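You operate a simulated robot arm through the tools that you are given. There is no shell and no other tool.

You run a simulated robot arm. Do the job below in one go: nothing can be reset, and whatever is moved stays where it is left.

TASK
Set the blue stop to 45 and draw the inner barrel to it.
Fine: the red knob frees the stop; lock it before you draw; orange cap open, green lever UP.

The check looks at the end state, three seconds after you hand in, the way a careful person would. Anything else that was tipped, shoved, dropped, spilled or broken makes it a failure. A push-on lid holds only when it is set on centred and level and pressed home; a screw cap is set on level and turned clockwise until tight.

THE ROBOT
A 7-joint arm with a two-finger gripper, fixed in place. Base frame: the origin is on the floor under the middle of its stand, x ahead of it, y to its left, z up. Units: m, rad, N and s.
With the tool pointing down near the work surface it reaches from about 0.38 to 0.78 m from the base axis. Its first joint turns from -2.496 to 2.496 rad. Payload 2.45 kg.
The tool frame sits at the grasp point between the pads (the TCP): z along the fingers, y along the line on which they close. The tips reach 0.026 m beyond it. The gripper opens to 0.096 m; its body begins 0.069 m behind the TCP.
Orientation is that of the tool frame in the base frame, as a unit quaternion [w, x, y, z]. With the fingers straight down and closing along the base's y, the tool's x points along the base's -x, its y along +y and its z along -z.

THE INTERFACE
- The arm moves only by the tool drive_tool. Its argument "targets" is a list of rows, each a list of 2 entries, a list of its own where there are three numbers: the shift along the base's x, y, z in m, then the turn, a rotation vector about the base's x, y, z in rad. In form: [[[tx, ty, tz], [ax, ay, az]], ...]. A call has 1 to 20 rows; each row is the pose to reach, as a shift and turn from the pose commanded when the call began. "jaw" is the closure in counts, from 0 (fully open) to 255 (shut), set as the call begins (left out, the last holds). A row lasts 0.2 s, in which the tool goes at most 0.05 m and 0.15 rad; a call with a longer step from one row to the next is refused whole, and so is a gripper value outside its range. Where a pose cannot be reached the arm comes as near as it can. A force on the tool above 60 N (or 10 N above the force at the start of the call, whichever is more), or a blocked arm, ends the call early, and 0.2 s more pass. Each finger travels about 0.05 m/s and halts on what it meets, pressing with about 25 N; the grip force reading is that of the motor and also rises with nothing between the fingers. The clock runs only during rows and for 0.2 s after the last one: add rows that repeat a pose to give the fingers time. It gives the time, the measured TCP pose, the force on the tool (base axes), the opening and the grip force at its end, in the units of the frame above (readings bear some noise), with the torque about the TCP (base axes, N m) and any sound that the robot's microphone picked up, and new pictures: "views" is both (left out), scene, wrist or none.
- Cameras (640 x 400 px; columns grow to the right, rows downward): "scene" is fixed at [0.2202, 0.6509, 1.5143]; the picture's right is [-0.98, -0.19, 0.00], its down [-0.06, 0.32, -0.94] and it looks along [0.18, -0.93, -0.33] (base axes); focal length 349 px, centre (320, 200). "wrist" rides on the gripper at [0.082, 0.003, -0.098] in the tool frame; the picture's right is [-0.04, 1.00, 0.00], its down [-0.73, -0.03, -0.68] and it looks along [-0.68, -0.03, 0.73] (tool axes); focal length 256 px, centre (320, 200). There is no depth. A picture from a camera that has moved, and an enlarged one, comes with that camera's place and axes in the base frame and with its lens.
- slide_trunk(by): slides the trunk up (or, below 0, down) by that many m; the arm rides with it, the base frame stays. It gives what a move gives, with no picture.
- close_up(camera, box): a new picture of the part [left, top, right, bottom] of that camera's present view, enlarged. It takes no simulated time.
- finish_job(): hands the job in; it is judged then, once.

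Nothing tells you positions but the pictures and the camera data. Unless the task says otherwise, let go and move clear before handing in.

The tools are called after ">>>" by a JSON object that holds its "name" and its "arguments". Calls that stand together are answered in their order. drive_tool: Moves the arm, as the interface text tells. Its arguments: {"type":"object","properties":{"targets":{"type":"array","items":{"type":"array"}},"jaw":{"type":"number"},"views":{"type":"string","enum":["both","scene","wrist","none"]}},"required":["targets"]} The other tools are called the same way: slide_trunk (by) moves the trunk up or down; close_up (camera, box) takes an enlarged picture of a part of a camera's view; finish_job () hands the job in.

At the start:

```text
time_s: 0.0
ee_pos: [0.4286, -0.2468, 1.1911]
tool_rot: [0.0, 0.001, 1.0, -0.001]
contact_force: [-0.5, -0.6, 0.0]
moment: [-0.01, -0.01, -0.01]
gripper_width: 0.096
finger_force: 0.1
trunk travel left (down, up): [-0.575, 0.065]
```

scene: 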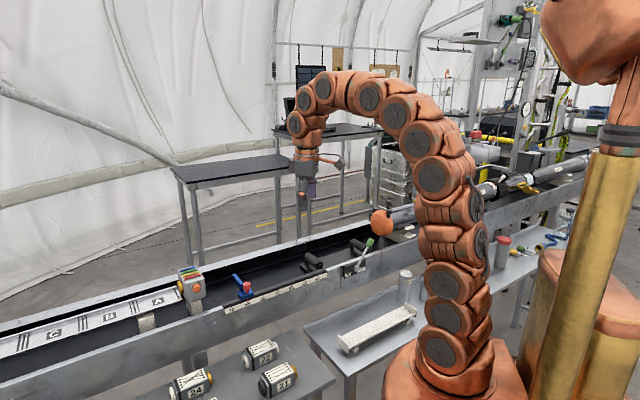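
wrist: 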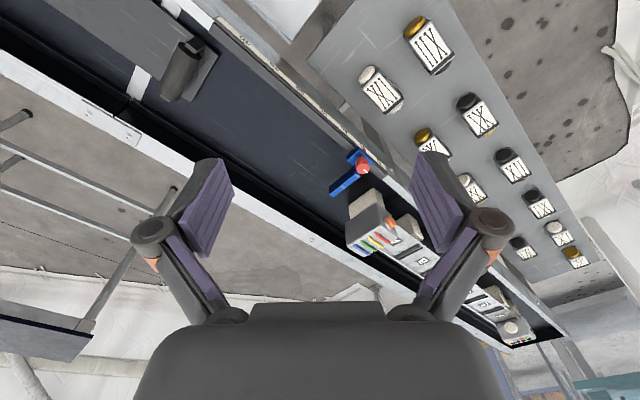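

The scene shows a long trough with a blue stop with a red knob, an orange cap, a green lever, and an inner barrel. I'll enlarge parts of both views before moving anything.

>>> {"name": "close_up", "arguments": {"camera": "scene", "box": [160, 220, 420, 380]}}

>>> {"name": "close_up", "arguments": {"camera": "scene", "box": [340, 140, 600, 300]}}

>>> {"name": "close_up", "arguments": {"camera": "scene", "box": [200, 250, 360, 350]}}

>>> {"name": "close_up", "arguments": {"camera": "wrist", "box": [160, 0, 480, 200]}}

```text
2.46 times, centred on (290, 300) of scene
camera zoom: at [0.2202, 0.6509, 1.5143], right [-0.98, -0.19, 0.0], down [-0.06, 0.32, -0.94], along [0.18, -0.93, -0.33], focal length 859 px, centre (394, -46)
```

zoom: 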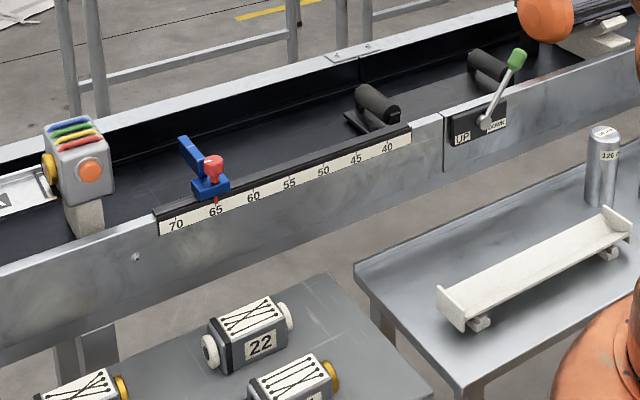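

```text
2.46 times, centred on (470, 220) of scene
camera zoom: at [0.2202, 0.6509, 1.5143], right [-0.98, -0.19, 0.0], down [-0.06, 0.32, -0.94], along [0.18, -0.93, -0.33], focal length 859 px, centre (-49, 151)
```

zoom: 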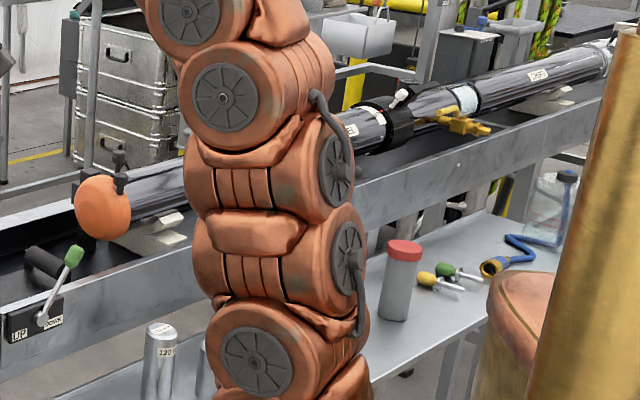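

```text
4.00 times, centred on (280, 300) of scene
camera zoom: at [0.2202, 0.6509, 1.5143], right [-0.98, -0.19, 0.0], down [-0.06, 0.32, -0.94], along [0.18, -0.93, -0.33], focal length 1396 px, centre (480, -200)
```

zoom: 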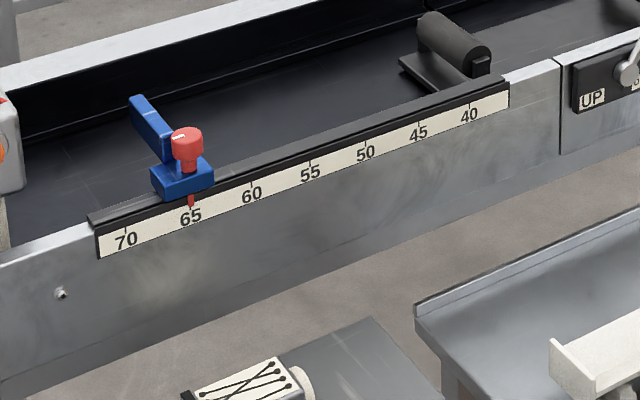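

```text
2.00 times, centred on (320, 100) of wrist
camera zoom: at [0.3482, -0.2438, 1.2899], right [0.04, 1.0, 0.0], down [0.73, -0.03, 0.68], along [0.68, -0.03, -0.73], focal length 512 px, centre (320, 400)
```

zoom: 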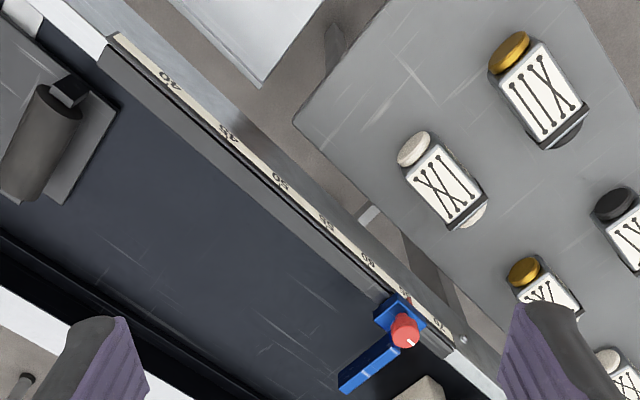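

The trough runs diagonally past the robot. The blue stop is at 65, and the red knob is near (0.60, -0.185, 0.94). I'll zoom in on the lever, orange cap and barrel before moving.

>>> {"name": "close_up", "arguments": {"camera": "scene", "box": [330, 190, 430, 280]}}

>>> {"name": "close_up", "arguments": {"camera": "scene", "box": [460, 140, 620, 240]}}

>>> {"name": "close_up", "arguments": {"camera": "scene", "box": [160, 250, 260, 320]}}

>>> {"name": "close_up", "arguments": {"camera": "scene", "box": [0, 260, 160, 380]}}

>>> {"name": "close_up", "arguments": {"camera": "wrist", "box": [320, 130, 560, 360]}}

>>> {"name": "close_up", "arguments": {"camera": "wrist", "box": [60, 0, 300, 150]}}

```text
4.44 times, centred on (380, 235) of scene
camera zoom: at [0.2202, 0.6509, 1.5143], right [-0.98, -0.19, 0.0], down [-0.06, 0.32, -0.94], along [0.18, -0.93, -0.33], focal length 1551 px, centre (53, 44)
```

zoom: 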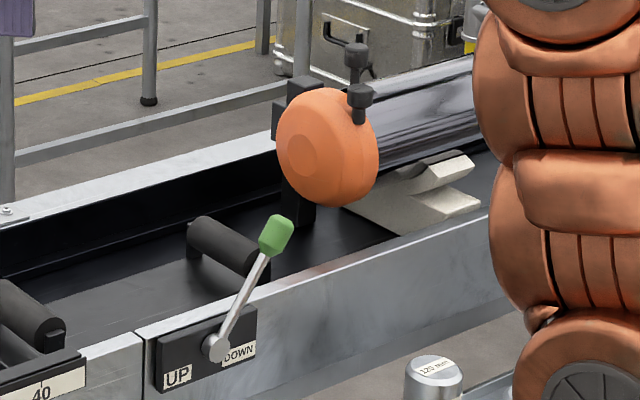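

```text
4.00 times, centred on (540, 190) of scene
camera zoom: at [0.2202, 0.6509, 1.5143], right [-0.98, -0.19, 0.0], down [-0.06, 0.32, -0.94], along [0.18, -0.93, -0.33], focal length 1396 px, centre (-560, 240)
```

zoom: 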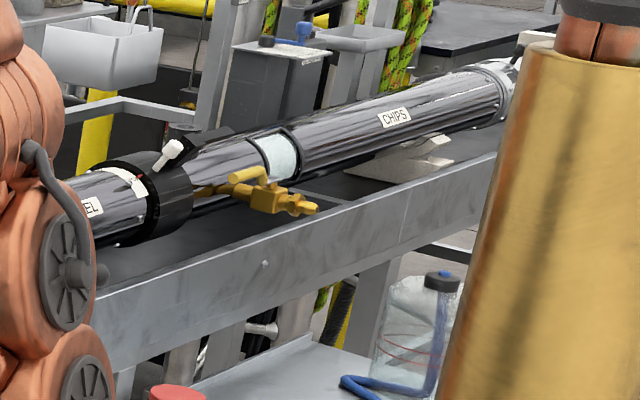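

```text
5.71 times, centred on (210, 285) of scene
camera zoom: at [0.2202, 0.6509, 1.5143], right [-0.98, -0.19, 0.0], down [-0.06, 0.32, -0.94], along [0.18, -0.93, -0.33], focal length 1994 px, centre (949, -286)
```

zoom: 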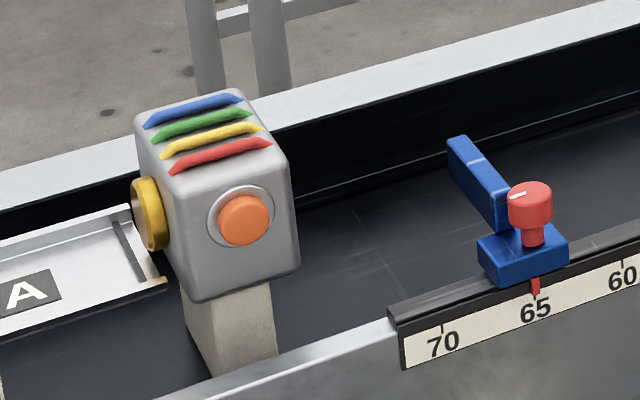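

```text
3.33 times, centred on (80, 320) of scene
camera zoom: at [0.2202, 0.6509, 1.5143], right [-0.98, -0.19, 0.0], down [-0.06, 0.32, -0.94], along [0.18, -0.93, -0.33], focal length 1163 px, centre (1120, -200)
```

zoom: 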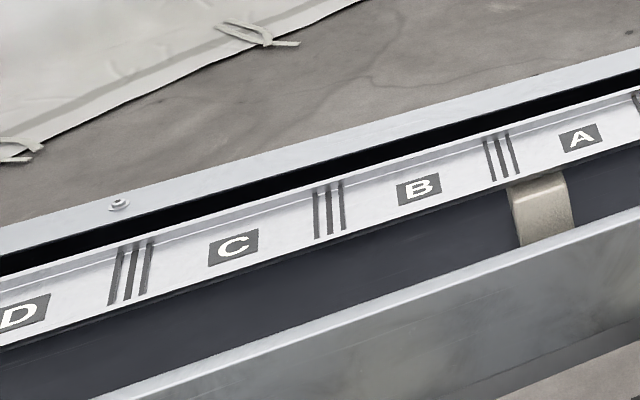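

```text
1.74 times, centred on (440, 245) of wrist
camera zoom: at [0.3482, -0.2438, 1.2899], right [0.04, 1.0, 0.0], down [0.73, -0.03, 0.68], along [0.68, -0.03, -0.73], focal length 445 px, centre (111, 122)
```

zoom: 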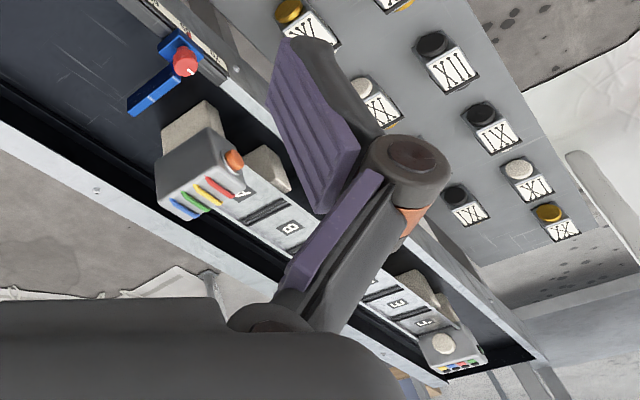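

```text
2.67 times, centred on (180, 75) of wrist
camera zoom: at [0.3482, -0.2438, 1.2899], right [0.04, 1.0, 0.0], down [0.73, -0.03, 0.68], along [0.68, -0.03, -0.73], focal length 683 px, centre (693, 533)
```

zoom: 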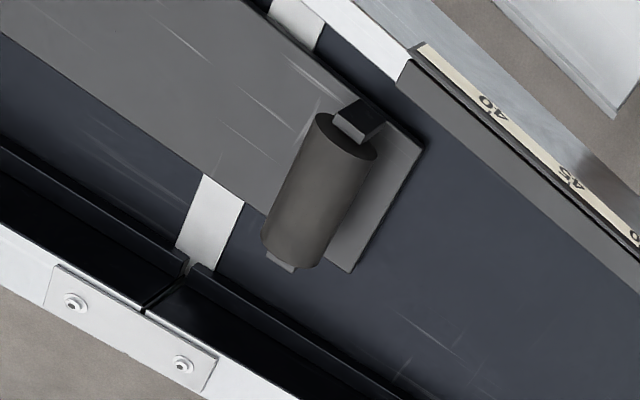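

The stop assembly is triangulated near (0.602, -0.185, 0.944), and the trough direction is about (0.75, 0.66). I'll move the tool above the red knob to look at it from closer.

>>> {"name": "drive_tool", "arguments": {"targets": [[[0.025, 0.009, -0.02], [0, 0, 0]], [[0.05, 0.018, -0.04], [0, 0, 0]], [[0.075, 0.027, -0.06], [0, 0, 0]], [[0.1, 0.036, -0.08], [0, 0, 0]], [[0.125, 0.045, -0.1], [0, 0, 0]], [[0.15, 0.054, -0.11], [0, 0, 0]], [[0.173, 0.062, -0.12], [0, 0, 0]], [[0.173, 0.062, -0.12], [0, 0, 0]]], "jaw": 0}}

```text
time_s: 1.8
ee_pos: [0.6022, -0.1846, 1.0724]
tool_rot: [-0.001, 0.0, 1.0, 0.0]
contact_force: [0.4, -0.3, 0.4]
moment: [-0.03, -0.01, 0.0]
gripper_width: 0.096
finger_force: 0.1
trunk travel left (down, up): [-0.575, 0.065]
camera wrist: at [0.5224, -0.1813, 1.1702], right [0.04, 1.0, 0.0], down [0.73, -0.03, 0.68], along [0.68, -0.03, -0.73], focal length 256 px, centre (320, 200)
```

scene: 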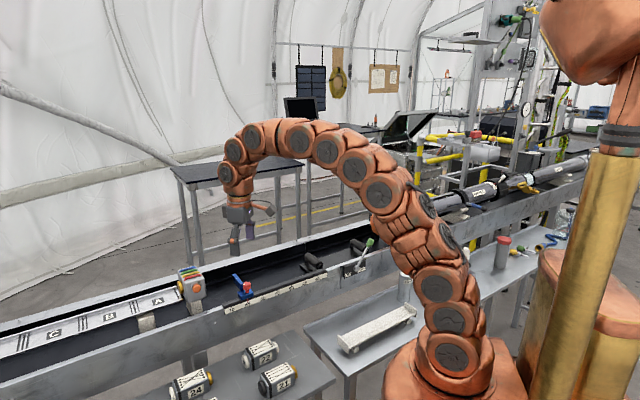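
wrist: 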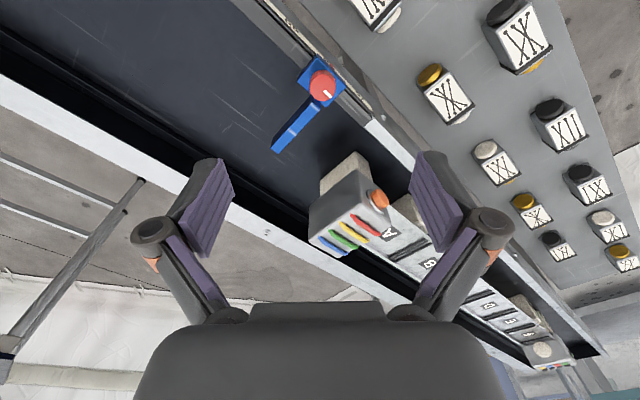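

>>> {"name": "close_up", "arguments": {"camera": "wrist", "box": [240, 30, 400, 160]}}

>>> {"name": "close_up", "arguments": {"camera": "scene", "box": [220, 260, 280, 310]}}

>>> {"name": "close_up", "arguments": {"camera": "scene", "box": [430, 130, 600, 240]}}

```text
3.08 times, centred on (320, 95) of wrist
camera zoom: at [0.5224, -0.1813, 1.1702], right [0.04, 1.0, 0.0], down [0.73, -0.03, 0.68], along [0.68, -0.03, -0.73], focal length 788 px, centre (320, 523)
```

zoom: 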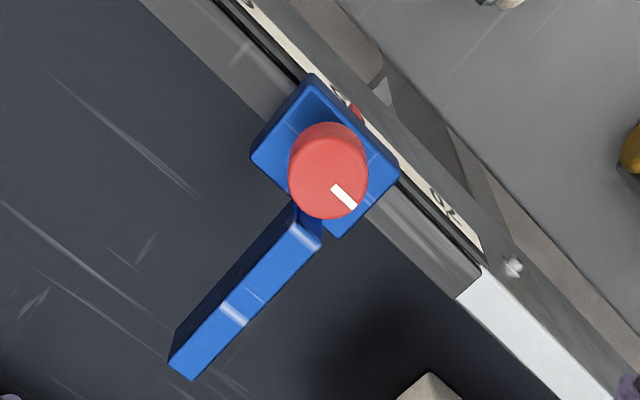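

```text
8.00 times, centred on (250, 285) of scene
camera zoom: at [0.2202, 0.6509, 1.5143], right [-0.98, -0.19, 0.0], down [-0.06, 0.32, -0.94], along [0.18, -0.93, -0.33], focal length 2791 px, centre (880, -480)
```

zoom: 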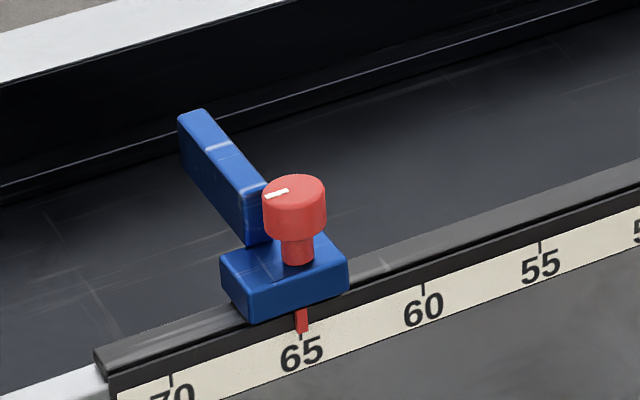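

```text
3.64 times, centred on (515, 185) of scene
camera zoom: at [0.2202, 0.6509, 1.5143], right [-0.98, -0.19, 0.0], down [-0.06, 0.32, -0.94], along [0.18, -0.93, -0.33], focal length 1269 px, centre (-389, 254)
```

zoom: 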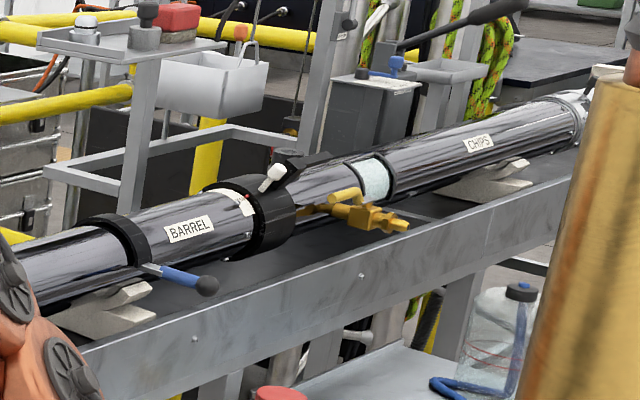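

The rail runs at almost 45° in the base frame, and the knob top is at about (0.601, -0.183, 0.941). I'll rotate the gripper so the fingers close along the rail, avoiding the blue plate, and come down for a closer look.

>>> {"name": "drive_tool", "arguments": {"targets": [[[0, 0.0005, -0.01], [0, 0, -0.14]], [[0, 0.001, -0.02], [0, 0, -0.28]], [[-0.001, 0.0015, -0.03], [0, 0, -0.42]], [[-0.001, 0.0015, -0.04], [0, 0, -0.56]], [[-0.001, 0.0015, -0.05], [0, 0, -0.7]], [[-0.001, 0.0015, -0.06], [0, 0, -0.785]], [[-0.001, 0.0015, -0.062], [0, 0, -0.785]]]}}

```text
time_s: 3.4
ee_pos: [0.6011, -0.1825, 1.0092]
tool_rot: [0.0, 0.383, 0.924, 0.0]
contact_force: [-0.6, 1.2, -0.3]
moment: [-0.04, 0.0, 0.03]
gripper_width: 0.0962
finger_force: 0.1
trunk travel left (down, up): [-0.575, 0.065]
camera wrist: at [0.5468, -0.1231, 1.1084], right [0.74, 0.68, 0.0], down [0.5, -0.54, 0.68], along [0.46, -0.5, -0.73], focal length 256 px, centre (320, 200)
```

scene: 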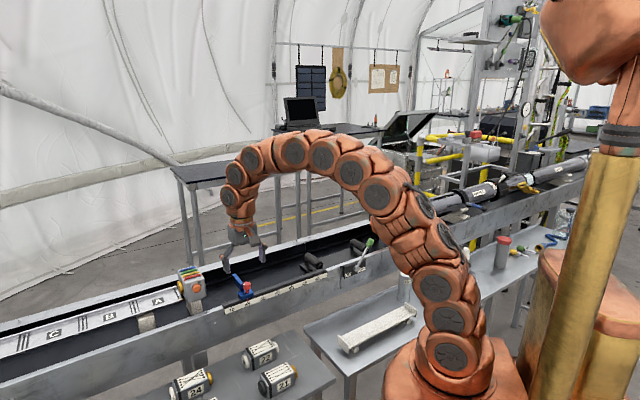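
wrist: 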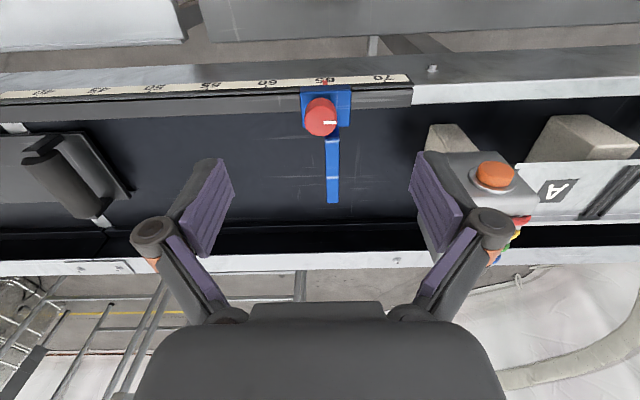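

The fingers line up along the rail. I'll pre-rotate a little clockwise, descend so the tips stay just above the blue block, and close on the red knob.

>>> {"name": "drive_tool", "arguments": {"targets": [[[0, 0, 0], [0, 0, -0.13]], [[0, 0, 0], [0, 0, -0.27]], [[0, 0, 0], [0, 0, -0.4]], [[0, 0, -0.02], [0, 0, -0.4]], [[0, 0, -0.04], [0, 0, -0.4]], [[0, 0, -0.055], [0, 0, -0.4]], [[0, 0, -0.063], [0, 0, -0.4]], [[0, 0, -0.063], [0, 0, -0.4]]]}}

```text
time_s: 5.2
ee_pos: [0.6016, -0.1835, 0.9465]
tool_rot: [0.0, 0.558, 0.83, 0.0]
contact_force: [0.3, -1.4, -0.1]
moment: [-0.01, -0.01, 0.02]
gripper_width: 0.0959
finger_force: 0.2
trunk travel left (down, up): [-0.575, 0.065]
camera wrist: at [0.5749, -0.1071, 1.0448], right [0.94, 0.34, 0.0], down [0.25, -0.69, 0.68], along [0.23, -0.64, -0.73], focal length 256 px, centre (320, 200)
```

scene: 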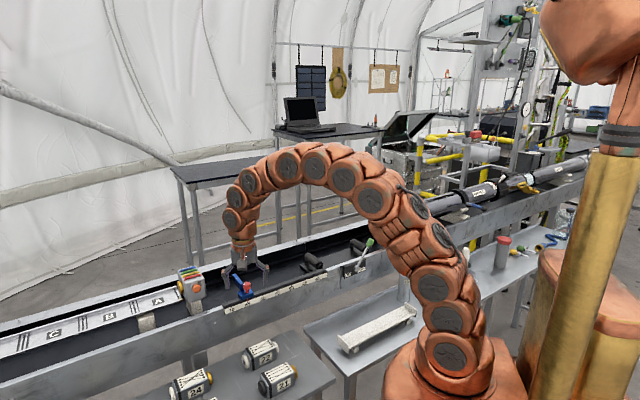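
wrist: 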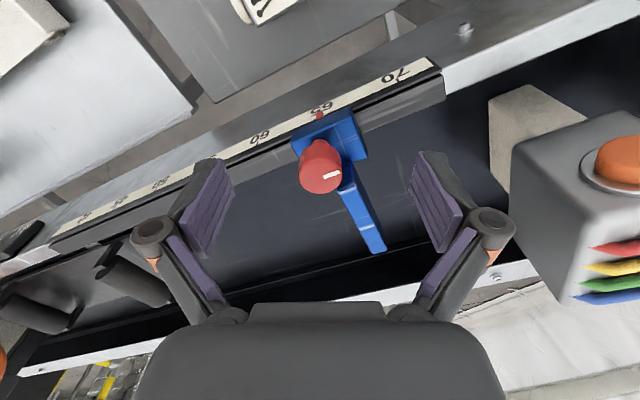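

>>> {"name": "close_up", "arguments": {"camera": "wrist", "box": [240, 100, 400, 220]}}

>>> {"name": "close_up", "arguments": {"camera": "scene", "box": [210, 240, 290, 310]}}

```text
3.33 times, centred on (320, 160) of wrist
camera zoom: at [0.5749, -0.1071, 1.0448], right [0.94, 0.34, 0.0], down [0.25, -0.69, 0.68], along [0.23, -0.64, -0.73], focal length 853 px, centre (320, 333)
```

zoom: 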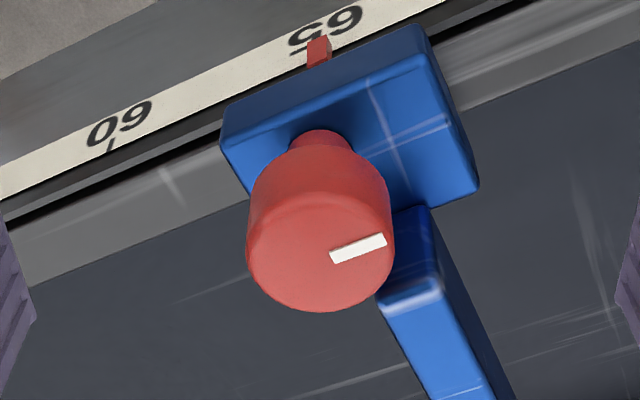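

```text
5.71 times, centred on (250, 275) of scene
camera zoom: at [0.2202, 0.6509, 1.5143], right [-0.98, -0.19, 0.0], down [-0.06, 0.32, -0.94], along [0.18, -0.93, -0.33], focal length 1994 px, centre (720, -229)
```

zoom: 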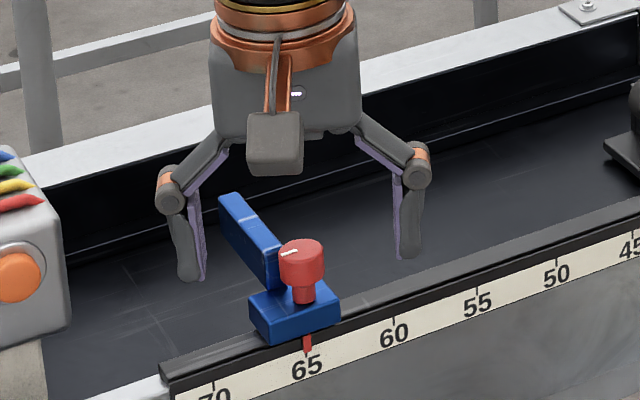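

The knob is centred between the fingers. I'll close on it now.

>>> {"name": "drive_tool", "arguments": {"targets": [[[0, 0, 0], [0, 0, 0]], [[0, 0, 0], [0, 0, 0]], [[0, 0, 0], [0, 0, 0]], [[0, 0, 0], [0, 0, 0]], [[0, 0, 0], [0, 0, 0]], [[0, 0, 0], [0, 0, 0]]], "jaw": 255}}

```text
time_s: 6.6
ee_pos: [0.604, -0.1821, 0.9471]
tool_rot: [0.002, 0.557, 0.831, 0.0]
contact_force: [40.1, 22.0, 6.9]
moment: [0.11, -1.62, 0.98]
gripper_width: 0.0314
finger_force: 45.1
trunk travel left (down, up): [-0.575, 0.065]
camera wrist: at [0.5776, -0.1053, 1.0452], right [0.94, 0.34, 0.0], down [0.25, -0.69, 0.68], along [0.23, -0.64, -0.73], focal length 256 px, centre (320, 200)
```

scene: 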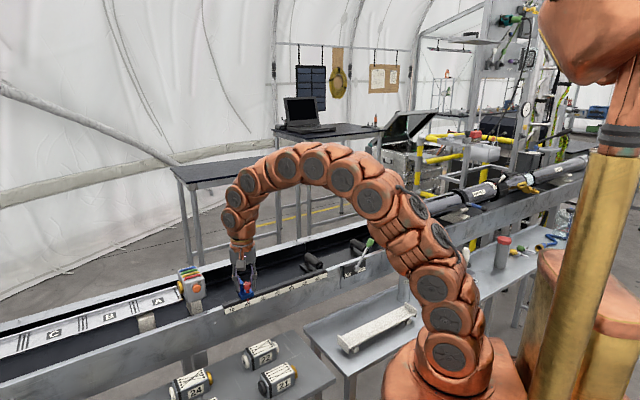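
wrist: 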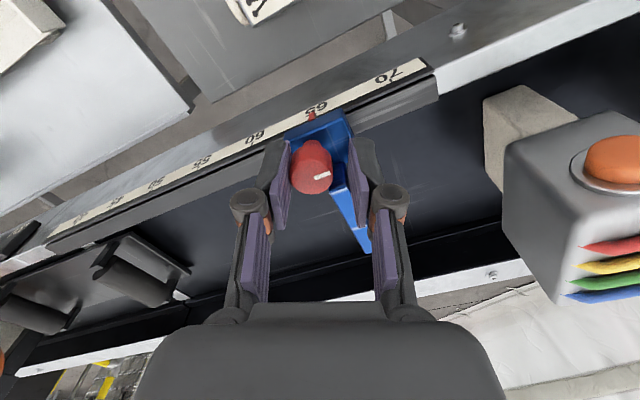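

The right finger is pressing on the blue plate instead of the knob: the grip is wide and there is a side force. I'll open straight away and re-approach with a different rotation.

>>> {"name": "drive_tool", "arguments": {"targets": [[[0, 0, 0], [0, 0, 0]], [[0, 0, 0], [0, 0, 0]], [[0, 0, 0], [0, 0, 0]], [[0, 0, 0.02], [0, 0, 0]], [[0, 0, 0.04], [0, 0, 0]], [[0, 0, 0.04], [0, 0, 0.14]], [[0, 0, 0.04], [0, 0, 0.28]], [[0, 0, 0.04], [0, 0, 0.42]], [[0, 0, 0.04], [0, 0, 0.55]], [[0, 0, 0.04], [0, 0, 0.55]]], "jaw": 0}}

>>> {"name": "close_up", "arguments": {"camera": "wrist", "box": [240, 60, 400, 200]}}

>>> {"name": "close_up", "arguments": {"camera": "scene", "box": [210, 240, 290, 310]}}

```text
time_s: 8.8
ee_pos: [0.6016, -0.1841, 0.9871]
tool_rot: [0.0, 0.311, 0.95, 0.0]
contact_force: [0.8, -1.0, -0.1]
moment: [0.03, 0.0, 0.0]
gripper_width: 0.0959
finger_force: 0.0
trunk travel left (down, up): [-0.575, 0.065]
camera wrist: at [0.5376, -0.1323, 1.0851], right [0.62, 0.78, 0.0], down [0.57, -0.46, 0.68], along [0.53, -0.42, -0.73], focal length 256 px, centre (320, 200)
```

scene: 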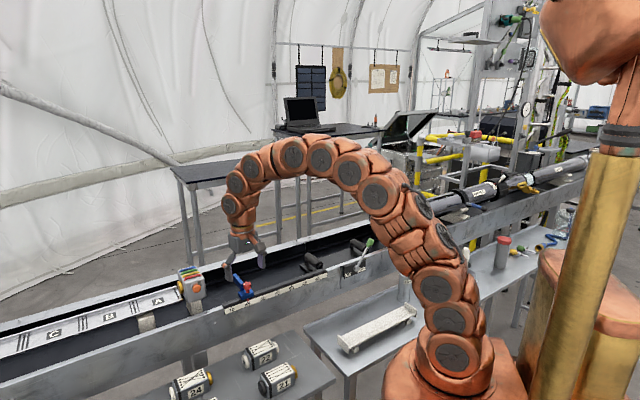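
wrist: 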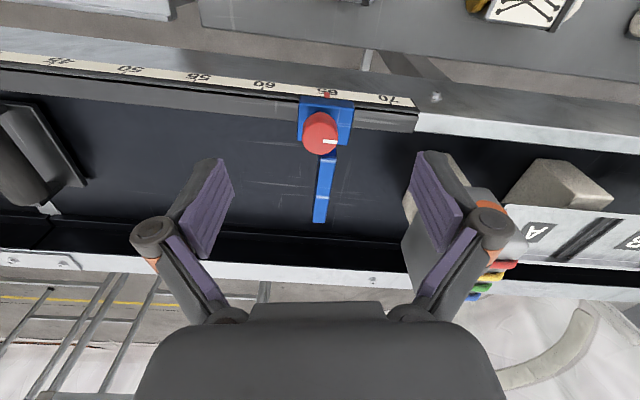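

```text
2.86 times, centred on (320, 130) of wrist
camera zoom: at [0.5376, -0.1323, 1.0851], right [0.62, 0.78, 0.0], down [0.57, -0.46, 0.68], along [0.53, -0.42, -0.73], focal length 731 px, centre (320, 400)
```

zoom: 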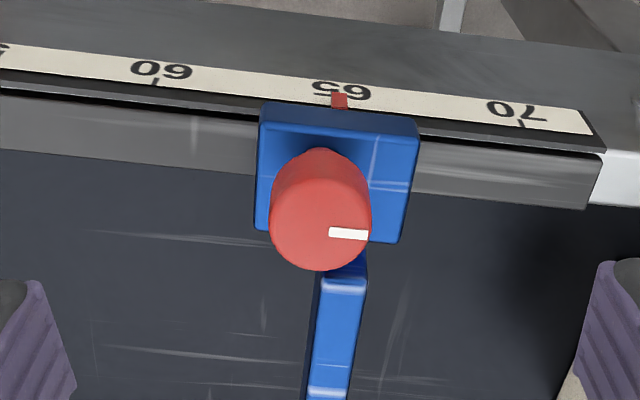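

```text
5.71 times, centred on (250, 275) of scene
camera zoom: at [0.2202, 0.6509, 1.5143], right [-0.98, -0.19, 0.0], down [-0.06, 0.32, -0.94], along [0.18, -0.93, -0.33], focal length 1994 px, centre (720, -229)
```

zoom: 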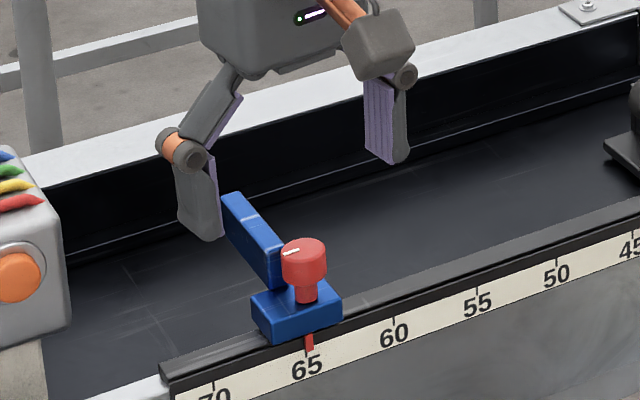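

>>> {"name": "drive_tool", "arguments": {"targets": [[[-0.001, 0.002, 0], [0, 0, -0.08]], [[-0.001, 0.002, -0.02], [0, 0, -0.08]], [[-0.001, 0.002, -0.039], [0, 0, -0.08]], [[-0.001, 0.002, -0.039], [0, 0, -0.08]]], "views": "none"}}

>>> {"name": "drive_tool", "arguments": {"targets": [[[0, 0, 0], [0, 0, 0]], [[0, 0, 0], [0, 0, 0]], [[0, 0, 0], [0, 0, 0]], [[0, 0, 0], [0, 0, 0]], [[0, 0, 0], [0, 0, 0]], [[0, 0, 0], [0, 0, 0]]], "jaw": 255}}

```text
time_s: 9.8
ee_pos: [0.6011, -0.1825, 0.9476]
tool_rot: [0.0, 0.35, 0.937, 0.0]
contact_force: [0.8, 0.1, -0.1]
moment: [-0.02, 0.0, -0.02]
gripper_width: 0.0959
finger_force: 0.1
trunk travel left (down, up): [-0.575, 0.065]
```

```text
time_s: 11.2
ee_pos: [0.6, -0.1829, 0.946]
tool_rot: [0.0, 0.349, 0.937, 0.0]
contact_force: [-2.3, -1.9, -0.2]
moment: [-0.01, 0.04, 0.0]
gripper_width: 0.0223
finger_force: 44.8
trunk travel left (down, up): [-0.575, 0.065]
camera wrist: at [0.5404, -0.1258, 1.046], right [0.69, 0.73, 0.0], down [0.53, -0.5, 0.68], along [0.49, -0.47, -0.73], focal length 256 px, centre (320, 200)
```

scene: 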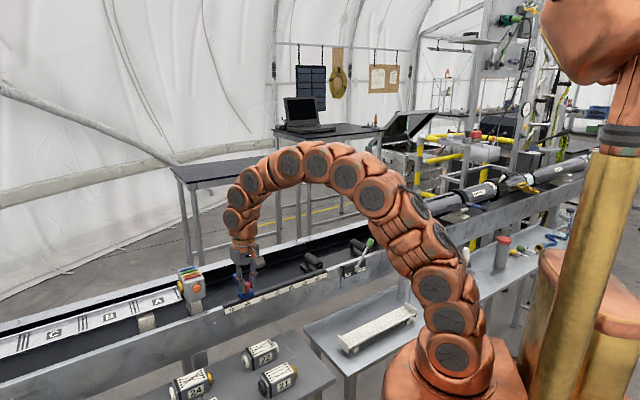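
wrist: 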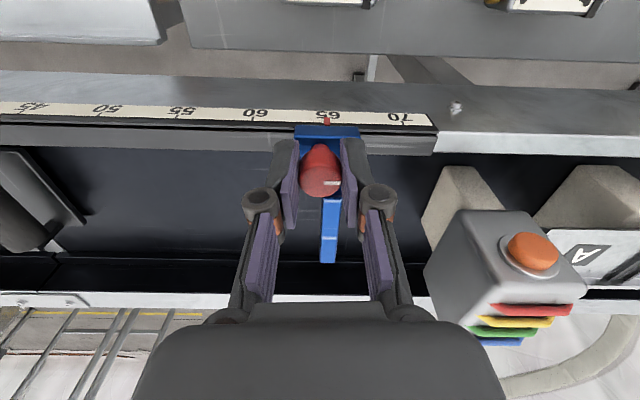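

The knob is gripped at about 22 mm with little side force. I'll turn it counter-clockwise.

>>> {"name": "drive_tool", "arguments": {"targets": [[[0, 0, 0], [0, 0, 0.1]], [[0, 0, 0], [0, 0, 0.2]], [[0, 0, 0], [0, 0, 0.3]], [[0, 0, 0], [0, 0, 0.4]]]}}

>>> {"name": "close_up", "arguments": {"camera": "wrist", "box": [240, 80, 400, 220]}}

```text
time_s: 12.2
ee_pos: [0.5984, -0.1828, 0.9487]
tool_rot: [0.0, 0.155, 0.988, 0.001]
contact_force: [-8.6, -7.0, -1.2]
moment: [-0.09, 0.17, 0.0]
gripper_width: 0.0222
finger_force: 45.6
trunk travel left (down, up): [-0.575, 0.065]
camera wrist: at [0.5233, -0.1539, 1.046], right [0.35, 0.94, 0.0], down [0.69, -0.25, 0.68], along [0.64, -0.23, -0.73], focal length 256 px, centre (320, 200)
```

scene: 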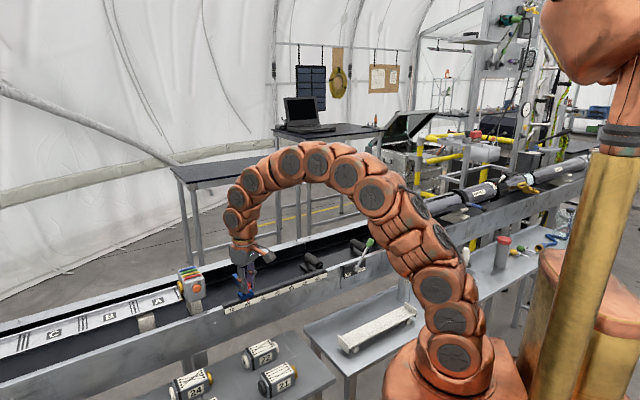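
wrist: 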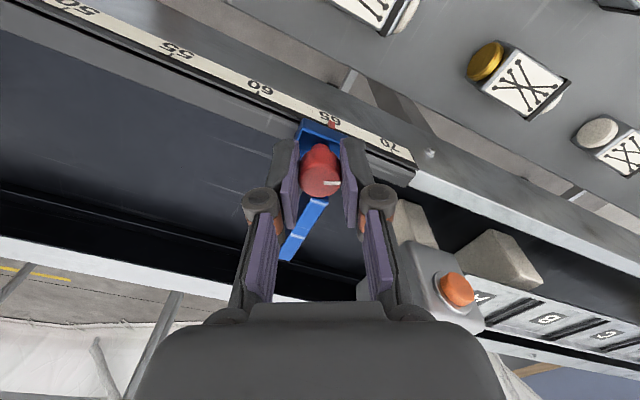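

```text
2.86 times, centred on (320, 150) of wrist
camera zoom: at [0.5233, -0.1539, 1.046], right [0.35, 0.94, 0.0], down [0.69, -0.25, 0.68], along [0.64, -0.23, -0.73], focal length 731 px, centre (320, 343)
```

zoom: 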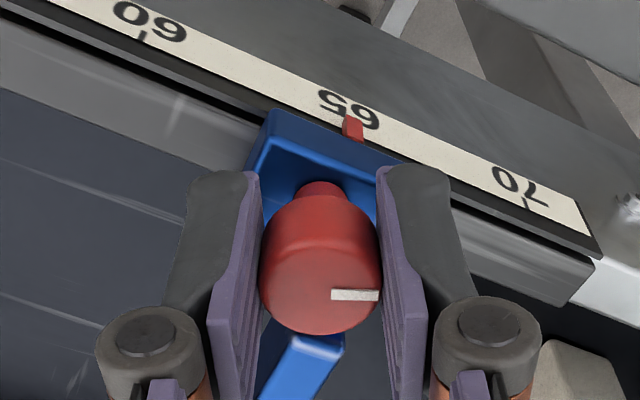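

The knob turns with the gripper and the white mark follows. I'll continue counter-clockwise.

>>> {"name": "drive_tool", "arguments": {"targets": [[[0, 0, 0], [0, 0, 0.1]], [[0, 0, 0], [0, 0, 0.2]], [[0, 0, 0], [0, 0, 0.3]], [[0, 0, 0], [0, 0, 0.38]]], "views": "wrist"}}

>>> {"name": "close_up", "arguments": {"camera": "wrist", "box": [240, 80, 400, 220]}}

```text
time_s: 13.2
ee_pos: [0.5988, -0.1826, 0.9476]
tool_rot: [0.0, -0.033, 0.999, 0.0]
contact_force: [-10.9, -11.6, 1.6]
moment: [-0.23, 0.73, 0.02]
gripper_width: 0.022
finger_force: 44.5
trunk travel left (down, up): [-0.575, 0.065]
camera wrist: at [0.5185, -0.1845, 1.0459], right [-0.03, 1.0, 0.0], down [0.73, 0.02, 0.68], along [0.68, 0.02, -0.73], focal length 256 px, centre (320, 200)
```

wrist: 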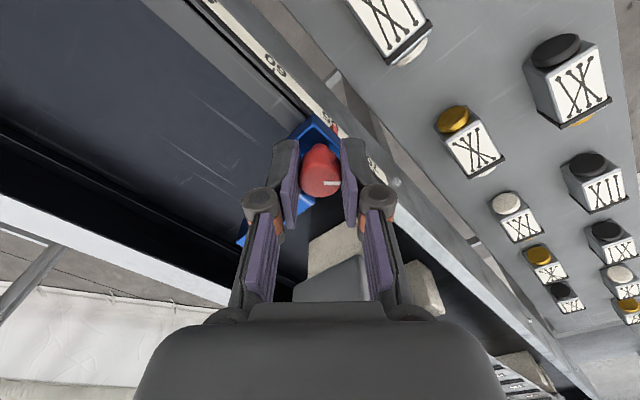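

```text
2.86 times, centred on (320, 150) of wrist
camera zoom: at [0.5185, -0.1845, 1.0459], right [-0.03, 1.0, 0.0], down [0.73, 0.02, 0.68], along [0.68, 0.02, -0.73], focal length 731 px, centre (320, 343)
```

zoom: 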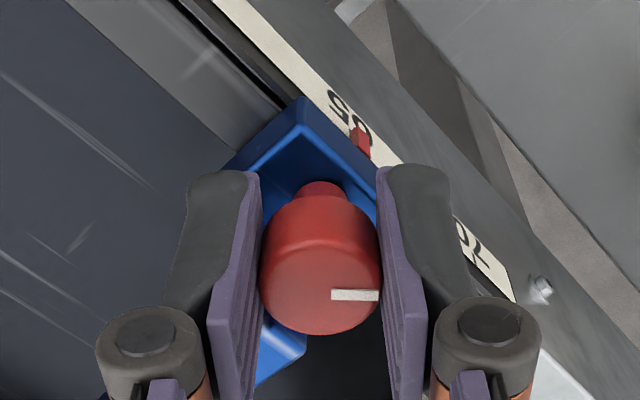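

The knob has turned about 45° freely. I'll test whether the stop is free with a tiny slide toward lower numbers.

>>> {"name": "drive_tool", "arguments": {"targets": [[[-0.002, -0.002, 0], [0, 0, 0]], [[-0.004, -0.004, 0], [0, 0, 0]], [[-0.005, -0.005, 0], [0, 0, 0]]], "views": "wrist"}}

>>> {"name": "close_up", "arguments": {"camera": "wrist", "box": [240, 80, 400, 220]}}

```text
time_s: 14.0
ee_pos: [0.599, -0.1837, 0.9483]
tool_rot: [0.003, -0.033, 0.999, 0.001]
contact_force: [33.4, 28.8, -8.9]
moment: [0.46, -1.16, 0.05]
gripper_width: 0.022
finger_force: 45.6
trunk travel left (down, up): [-0.575, 0.065]
camera wrist: at [0.5175, -0.1851, 1.0456], right [-0.03, 1.0, 0.0], down [0.73, 0.02, 0.68], along [0.68, 0.02, -0.73], focal length 256 px, centre (320, 200)
```

wrist: 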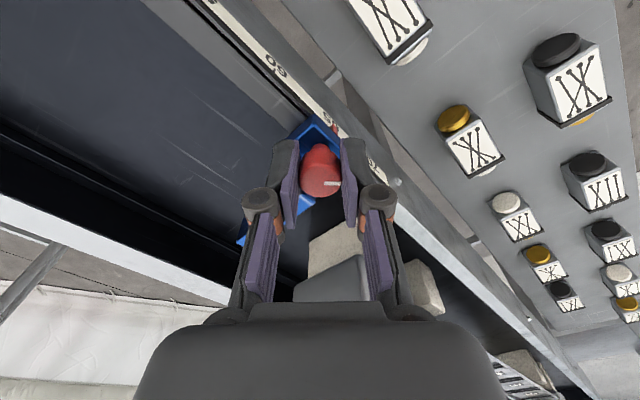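

```text
2.86 times, centred on (320, 150) of wrist
camera zoom: at [0.5175, -0.1851, 1.0456], right [-0.03, 1.0, 0.0], down [0.73, 0.02, 0.68], along [0.68, 0.02, -0.73], focal length 731 px, centre (320, 343)
```

zoom: 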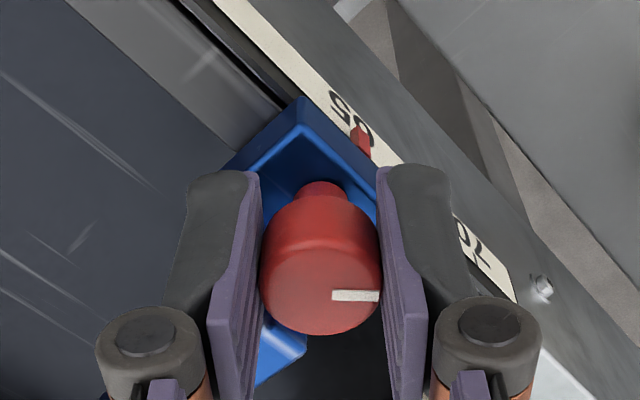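

It is still locked, so it needs more turning. I'll release, rotate back, and re-grip for another counter-clockwise stroke.

>>> {"name": "drive_tool", "arguments": {"targets": [[[0.005, 0.005, 0], [0, 0, 0]], [[0.006, 0.006, 0], [0, 0, 0]]], "views": "none"}}

>>> {"name": "drive_tool", "arguments": {"targets": [[[0, 0, 0], [0, 0, 0]], [[0, 0, 0], [0, 0, 0]], [[0, 0, 0], [0, 0, 0]], [[0, 0, 0.02], [0, 0, 0]], [[0, 0, 0.035], [0, 0, -0.14]], [[0, 0, 0.035], [0, 0, -0.28]], [[0, 0, 0.035], [0, 0, -0.42]], [[0, 0, 0.035], [0, 0, -0.56]], [[0, 0, 0.035], [0, 0, -0.7]], [[0, 0, 0.035], [0, 0, -0.84]], [[0, 0, 0.035], [0, 0, -0.84]]], "jaw": 0}}

>>> {"name": "close_up", "arguments": {"camera": "wrist", "box": [240, 80, 400, 220]}}

```text
time_s: 14.6
ee_pos: [0.5997, -0.1841, 0.9473]
tool_rot: [-0.003, -0.031, 1.0, -0.001]
contact_force: [-8.9, -5.0, 0.9]
moment: [0.0, -0.02, 0.0]
gripper_width: 0.0224
finger_force: 45.5
trunk travel left (down, up): [-0.575, 0.065]
```

```text
time_s: 17.0
ee_pos: [0.6008, -0.1807, 0.9828]
tool_rot: [0.001, 0.379, 0.925, 0.0]
contact_force: [-0.2, -0.5, -0.7]
moment: [0.0, -0.01, 0.01]
gripper_width: 0.0961
finger_force: 0.0
trunk travel left (down, up): [-0.575, 0.065]
camera wrist: at [0.5462, -0.1212, 1.0809], right [0.73, 0.68, 0.0], down [0.5, -0.54, 0.68], along [0.46, -0.49, -0.73], focal length 256 px, centre (320, 200)
```

scene: 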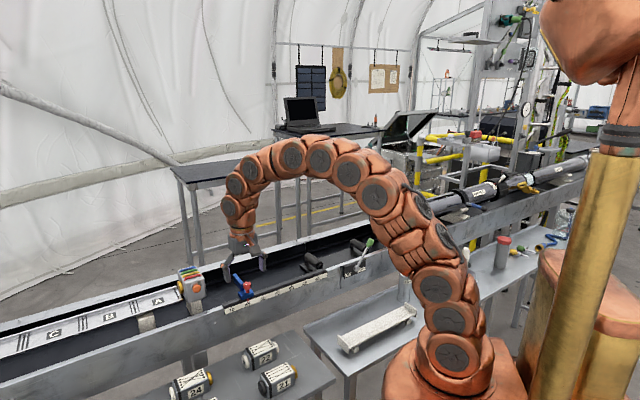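
wrist: 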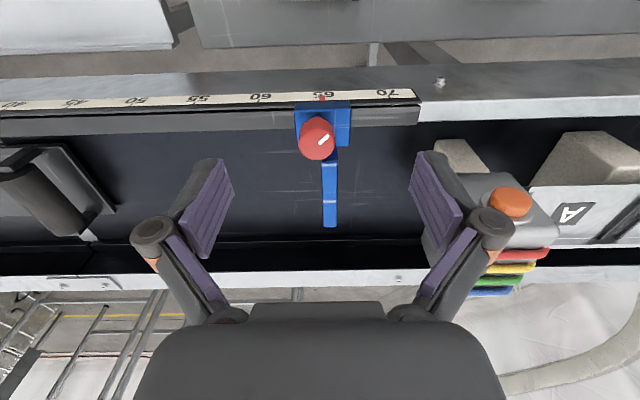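

```text
2.86 times, centred on (320, 150) of wrist
camera zoom: at [0.5462, -0.1212, 1.0809], right [0.73, 0.68, 0.0], down [0.5, -0.54, 0.68], along [0.46, -0.49, -0.73], focal length 731 px, centre (320, 343)
```

zoom: 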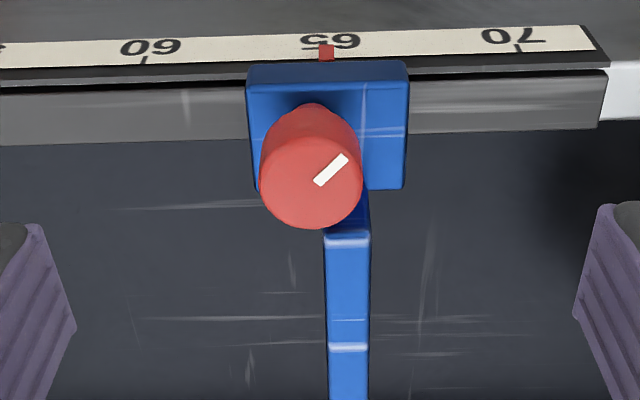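

>>> {"name": "drive_tool", "arguments": {"targets": [[[-0.001, -0.001, -0.015], [0, 0, 0]], [[-0.001, -0.001, -0.035], [0, 0, 0]], [[-0.001, -0.001, -0.035], [0, 0, 0]]], "views": "none"}}

>>> {"name": "drive_tool", "arguments": {"targets": [[[0, 0, 0], [0, 0, 0]], [[0, 0, 0], [0, 0, 0]], [[0, 0, 0], [0, 0, 0]], [[0, 0, 0], [0, 0, 0]], [[0, 0, 0], [0, 0, 0]], [[0, 0, 0], [0, 0, 0.1]], [[0, 0, 0], [0, 0, 0.2]], [[0, 0, 0], [0, 0, 0.3]], [[0, 0, 0], [0, 0, 0.4]], [[0, 0, 0], [0, 0, 0.5]], [[0, 0, 0], [0, 0, 0.6]], [[0, 0, 0], [0, 0, 0.7]], [[0, 0, 0], [0, 0, 0.8]]], "jaw": 255, "views": "wrist"}}

>>> {"name": "close_up", "arguments": {"camera": "wrist", "box": [240, 80, 400, 220]}}

```text
time_s: 17.8
ee_pos: [0.5998, -0.1826, 0.9471]
tool_rot: [-0.001, 0.377, 0.926, -0.001]
contact_force: [0.1, 0.0, 0.6]
moment: [0.0, -0.01, 0.02]
gripper_width: 0.0957
finger_force: 0.0
trunk travel left (down, up): [-0.575, 0.065]
```

```text
time_s: 20.6
ee_pos: [0.6009, -0.1811, 0.9469]
tool_rot: [0.002, -0.014, 1.0, -0.001]
contact_force: [6.6, -4.1, 14.4]
moment: [-0.06, 0.14, -0.14]
gripper_width: 0.0221
finger_force: 45.2
trunk travel left (down, up): [-0.575, 0.065]
camera wrist: at [0.5192, -0.1806, 1.0462], right [0.01, 1.0, 0.0], down [0.73, -0.01, 0.68], along [0.68, -0.01, -0.73], focal length 256 px, centre (320, 200)
```

wrist: 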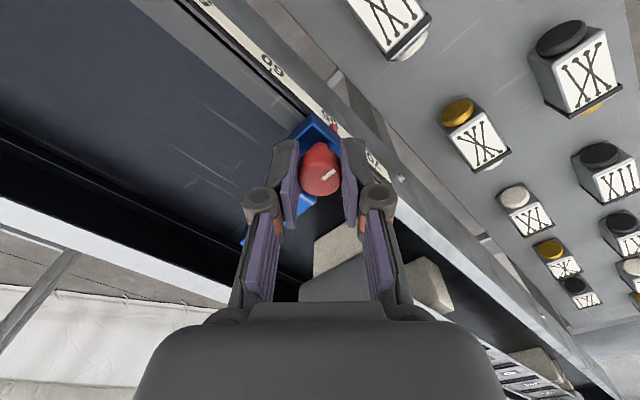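

```text
2.86 times, centred on (320, 150) of wrist
camera zoom: at [0.5192, -0.1806, 1.0462], right [0.01, 1.0, 0.0], down [0.73, -0.01, 0.68], along [0.68, -0.01, -0.73], focal length 731 px, centre (320, 343)
```

zoom: 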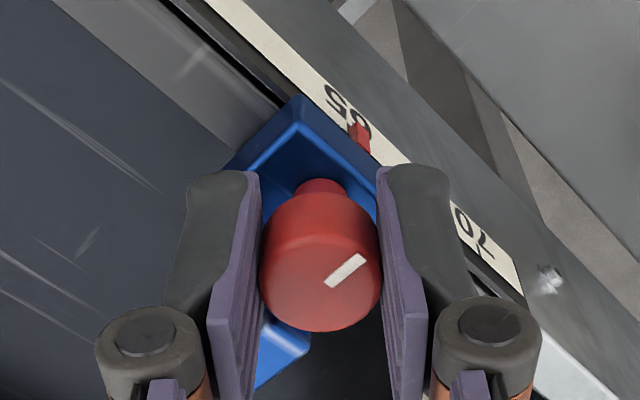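

Another stroke brings the total to about 90°. I'll test the slide again.

>>> {"name": "drive_tool", "arguments": {"targets": [[[-0.002, -0.002, 0], [0, 0, 0]], [[-0.004, -0.004, 0], [0, 0, 0]], [[-0.006, -0.006, 0], [0, 0, 0]]], "views": "wrist"}}

>>> {"name": "close_up", "arguments": {"camera": "wrist", "box": [240, 80, 400, 220]}}

```text
time_s: 21.4
ee_pos: [0.5945, -0.188, 0.9482]
tool_rot: [0.0, -0.012, 1.0, -0.001]
contact_force: [9.8, -8.3, 15.3]
moment: [-0.14, -0.66, -0.06]
gripper_width: 0.022
finger_force: 44.7
trunk travel left (down, up): [-0.575, 0.065]
camera wrist: at [0.5127, -0.1869, 1.0461], right [0.01, 1.0, 0.0], down [0.73, -0.01, 0.68], along [0.68, -0.01, -0.73], focal length 256 px, centre (320, 200)
```

wrist: 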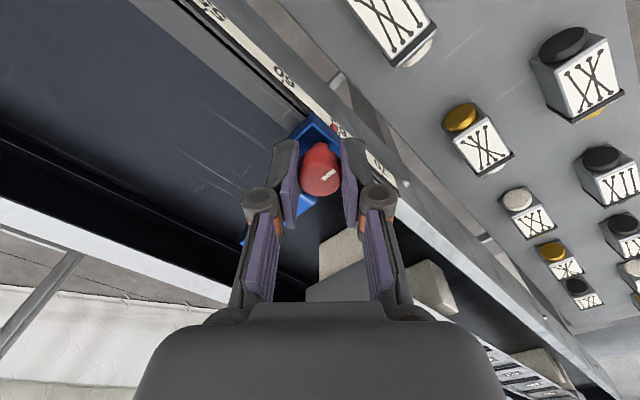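

```text
2.86 times, centred on (320, 150) of wrist
camera zoom: at [0.5127, -0.1869, 1.0461], right [0.01, 1.0, 0.0], down [0.73, -0.01, 0.68], along [0.68, -0.01, -0.73], focal length 731 px, centre (320, 343)
```

zoom: 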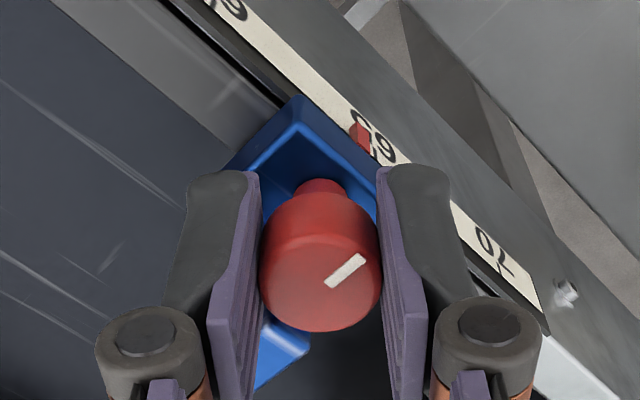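

The stop is free and the block moved about 9 mm. I'll slide it along the rail to just short of 45, then trim from pictures.

>>> {"name": "drive_tool", "arguments": {"targets": [[[-0.011, -0.013, 0.001], [0, 0, 0]], [[-0.024, -0.026, 0.001], [0, 0, 0]], [[-0.037, -0.039, 0.001], [0, 0, 0]], [[-0.05, -0.052, 0.001], [0, 0, 0]], [[-0.062, -0.064, 0.001], [0, 0, 0]]], "views": "none"}}

```text
time_s: 22.6
ee_pos: [0.5295, -0.2514, 0.9469]
tool_rot: [0.0, -0.012, 1.0, 0.0]
contact_force: [3.7, -5.5, 14.8]
moment: [0.02, -0.09, -0.03]
gripper_width: 0.0218
finger_force: 45.3
trunk travel left (down, up): [-0.575, 0.065]
```

>>> {"name": "drive_tool", "arguments": {"targets": [[[-0.012, -0.013, 0.001], [0, 0, 0]], [[-0.025, -0.026, 0.001], [0, 0, 0]], [[-0.038, -0.039, 0.001], [0, 0, 0]], [[-0.051, -0.052, 0.001], [0, 0, 0]], [[-0.063, -0.064, 0.001], [0, 0, 0]]]}}

>>> {"name": "close_up", "arguments": {"camera": "wrist", "box": [240, 80, 400, 220]}}

>>> {"name": "close_up", "arguments": {"camera": "scene", "box": [260, 230, 340, 300]}}

```text
time_s: 23.8
ee_pos: [0.4672, -0.3144, 0.9469]
tool_rot: [-0.002, -0.013, 1.0, 0.002]
contact_force: [-8.8, 7.3, -18.2]
moment: [0.21, -0.49, 0.0]
gripper_width: 0.0222
finger_force: 44.7
trunk travel left (down, up): [-0.575, 0.065]
camera wrist: at [0.3874, -0.3134, 1.0464], right [0.01, 1.0, 0.0], down [0.74, -0.01, 0.68], along [0.68, -0.01, -0.74], focal length 256 px, centre (320, 200)
```

scene: 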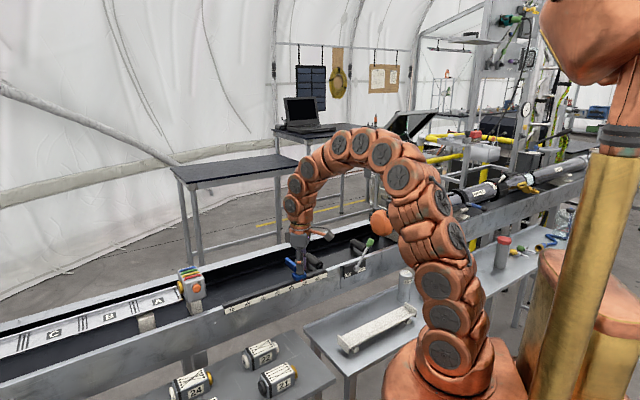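
wrist: 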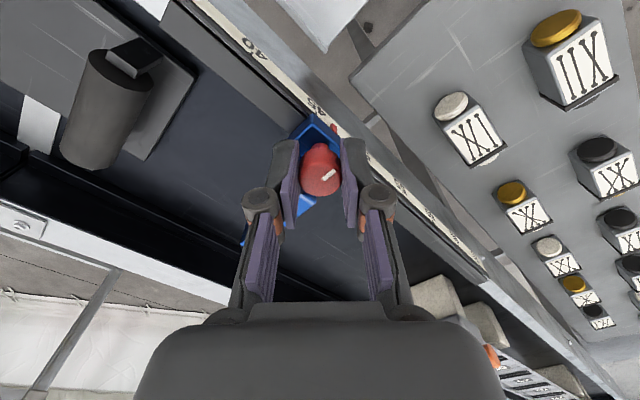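

```text
2.86 times, centred on (320, 150) of wrist
camera zoom: at [0.3874, -0.3134, 1.0464], right [0.01, 1.0, 0.0], down [0.74, -0.01, 0.68], along [0.68, -0.01, -0.74], focal length 731 px, centre (320, 343)
```

zoom: 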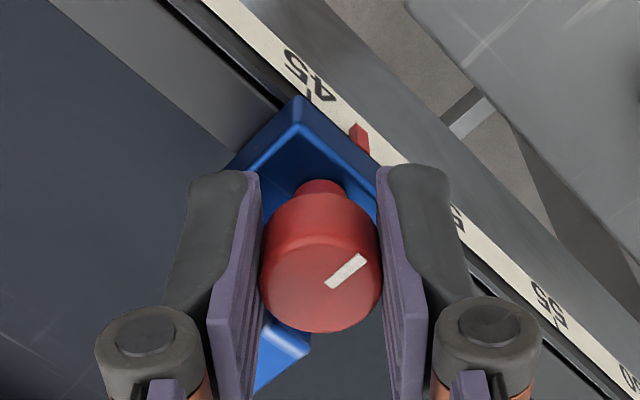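

```text
5.71 times, centred on (300, 265) of scene
camera zoom: at [0.2202, 0.6509, 1.5143], right [-0.98, -0.19, 0.0], down [-0.06, 0.32, -0.94], along [0.18, -0.93, -0.33], focal length 1994 px, centre (434, -171)
```

zoom: 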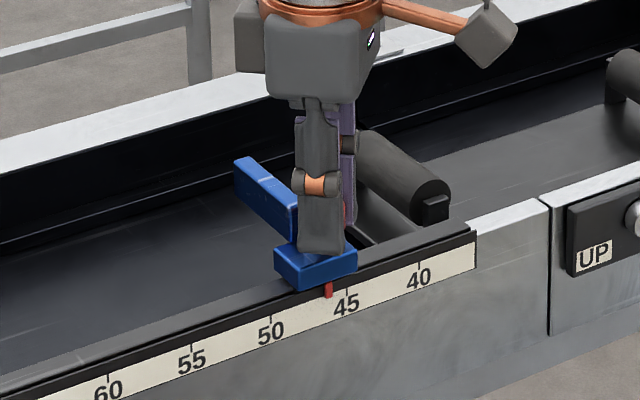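

>>> {"name": "close_up", "arguments": {"camera": "scene", "box": [285, 255, 325, 285]}}

>>> {"name": "close_up", "arguments": {"camera": "wrist", "box": [290, 85, 370, 145]}}

```text
13.33 times, centred on (305, 270) of scene
camera zoom: at [0.2202, 0.6509, 1.5143], right [-0.98, -0.19, 0.0], down [-0.06, 0.32, -0.94], along [0.18, -0.93, -0.33], focal length 4652 px, centre (520, -733)
```

zoom: 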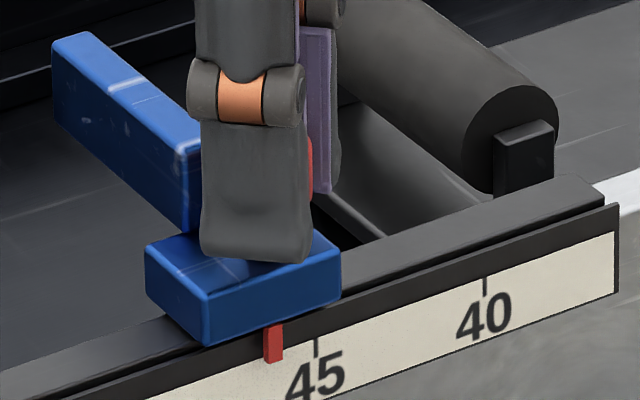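

```text
6.67 times, centred on (330, 115) of wrist
camera zoom: at [0.3874, -0.3134, 1.0464], right [0.01, 1.0, 0.0], down [0.74, -0.01, 0.68], along [0.68, -0.01, -0.74], focal length 1707 px, centre (253, 767)
```

zoom: 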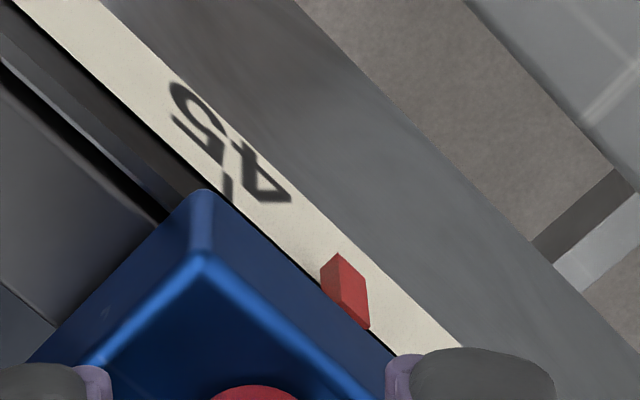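

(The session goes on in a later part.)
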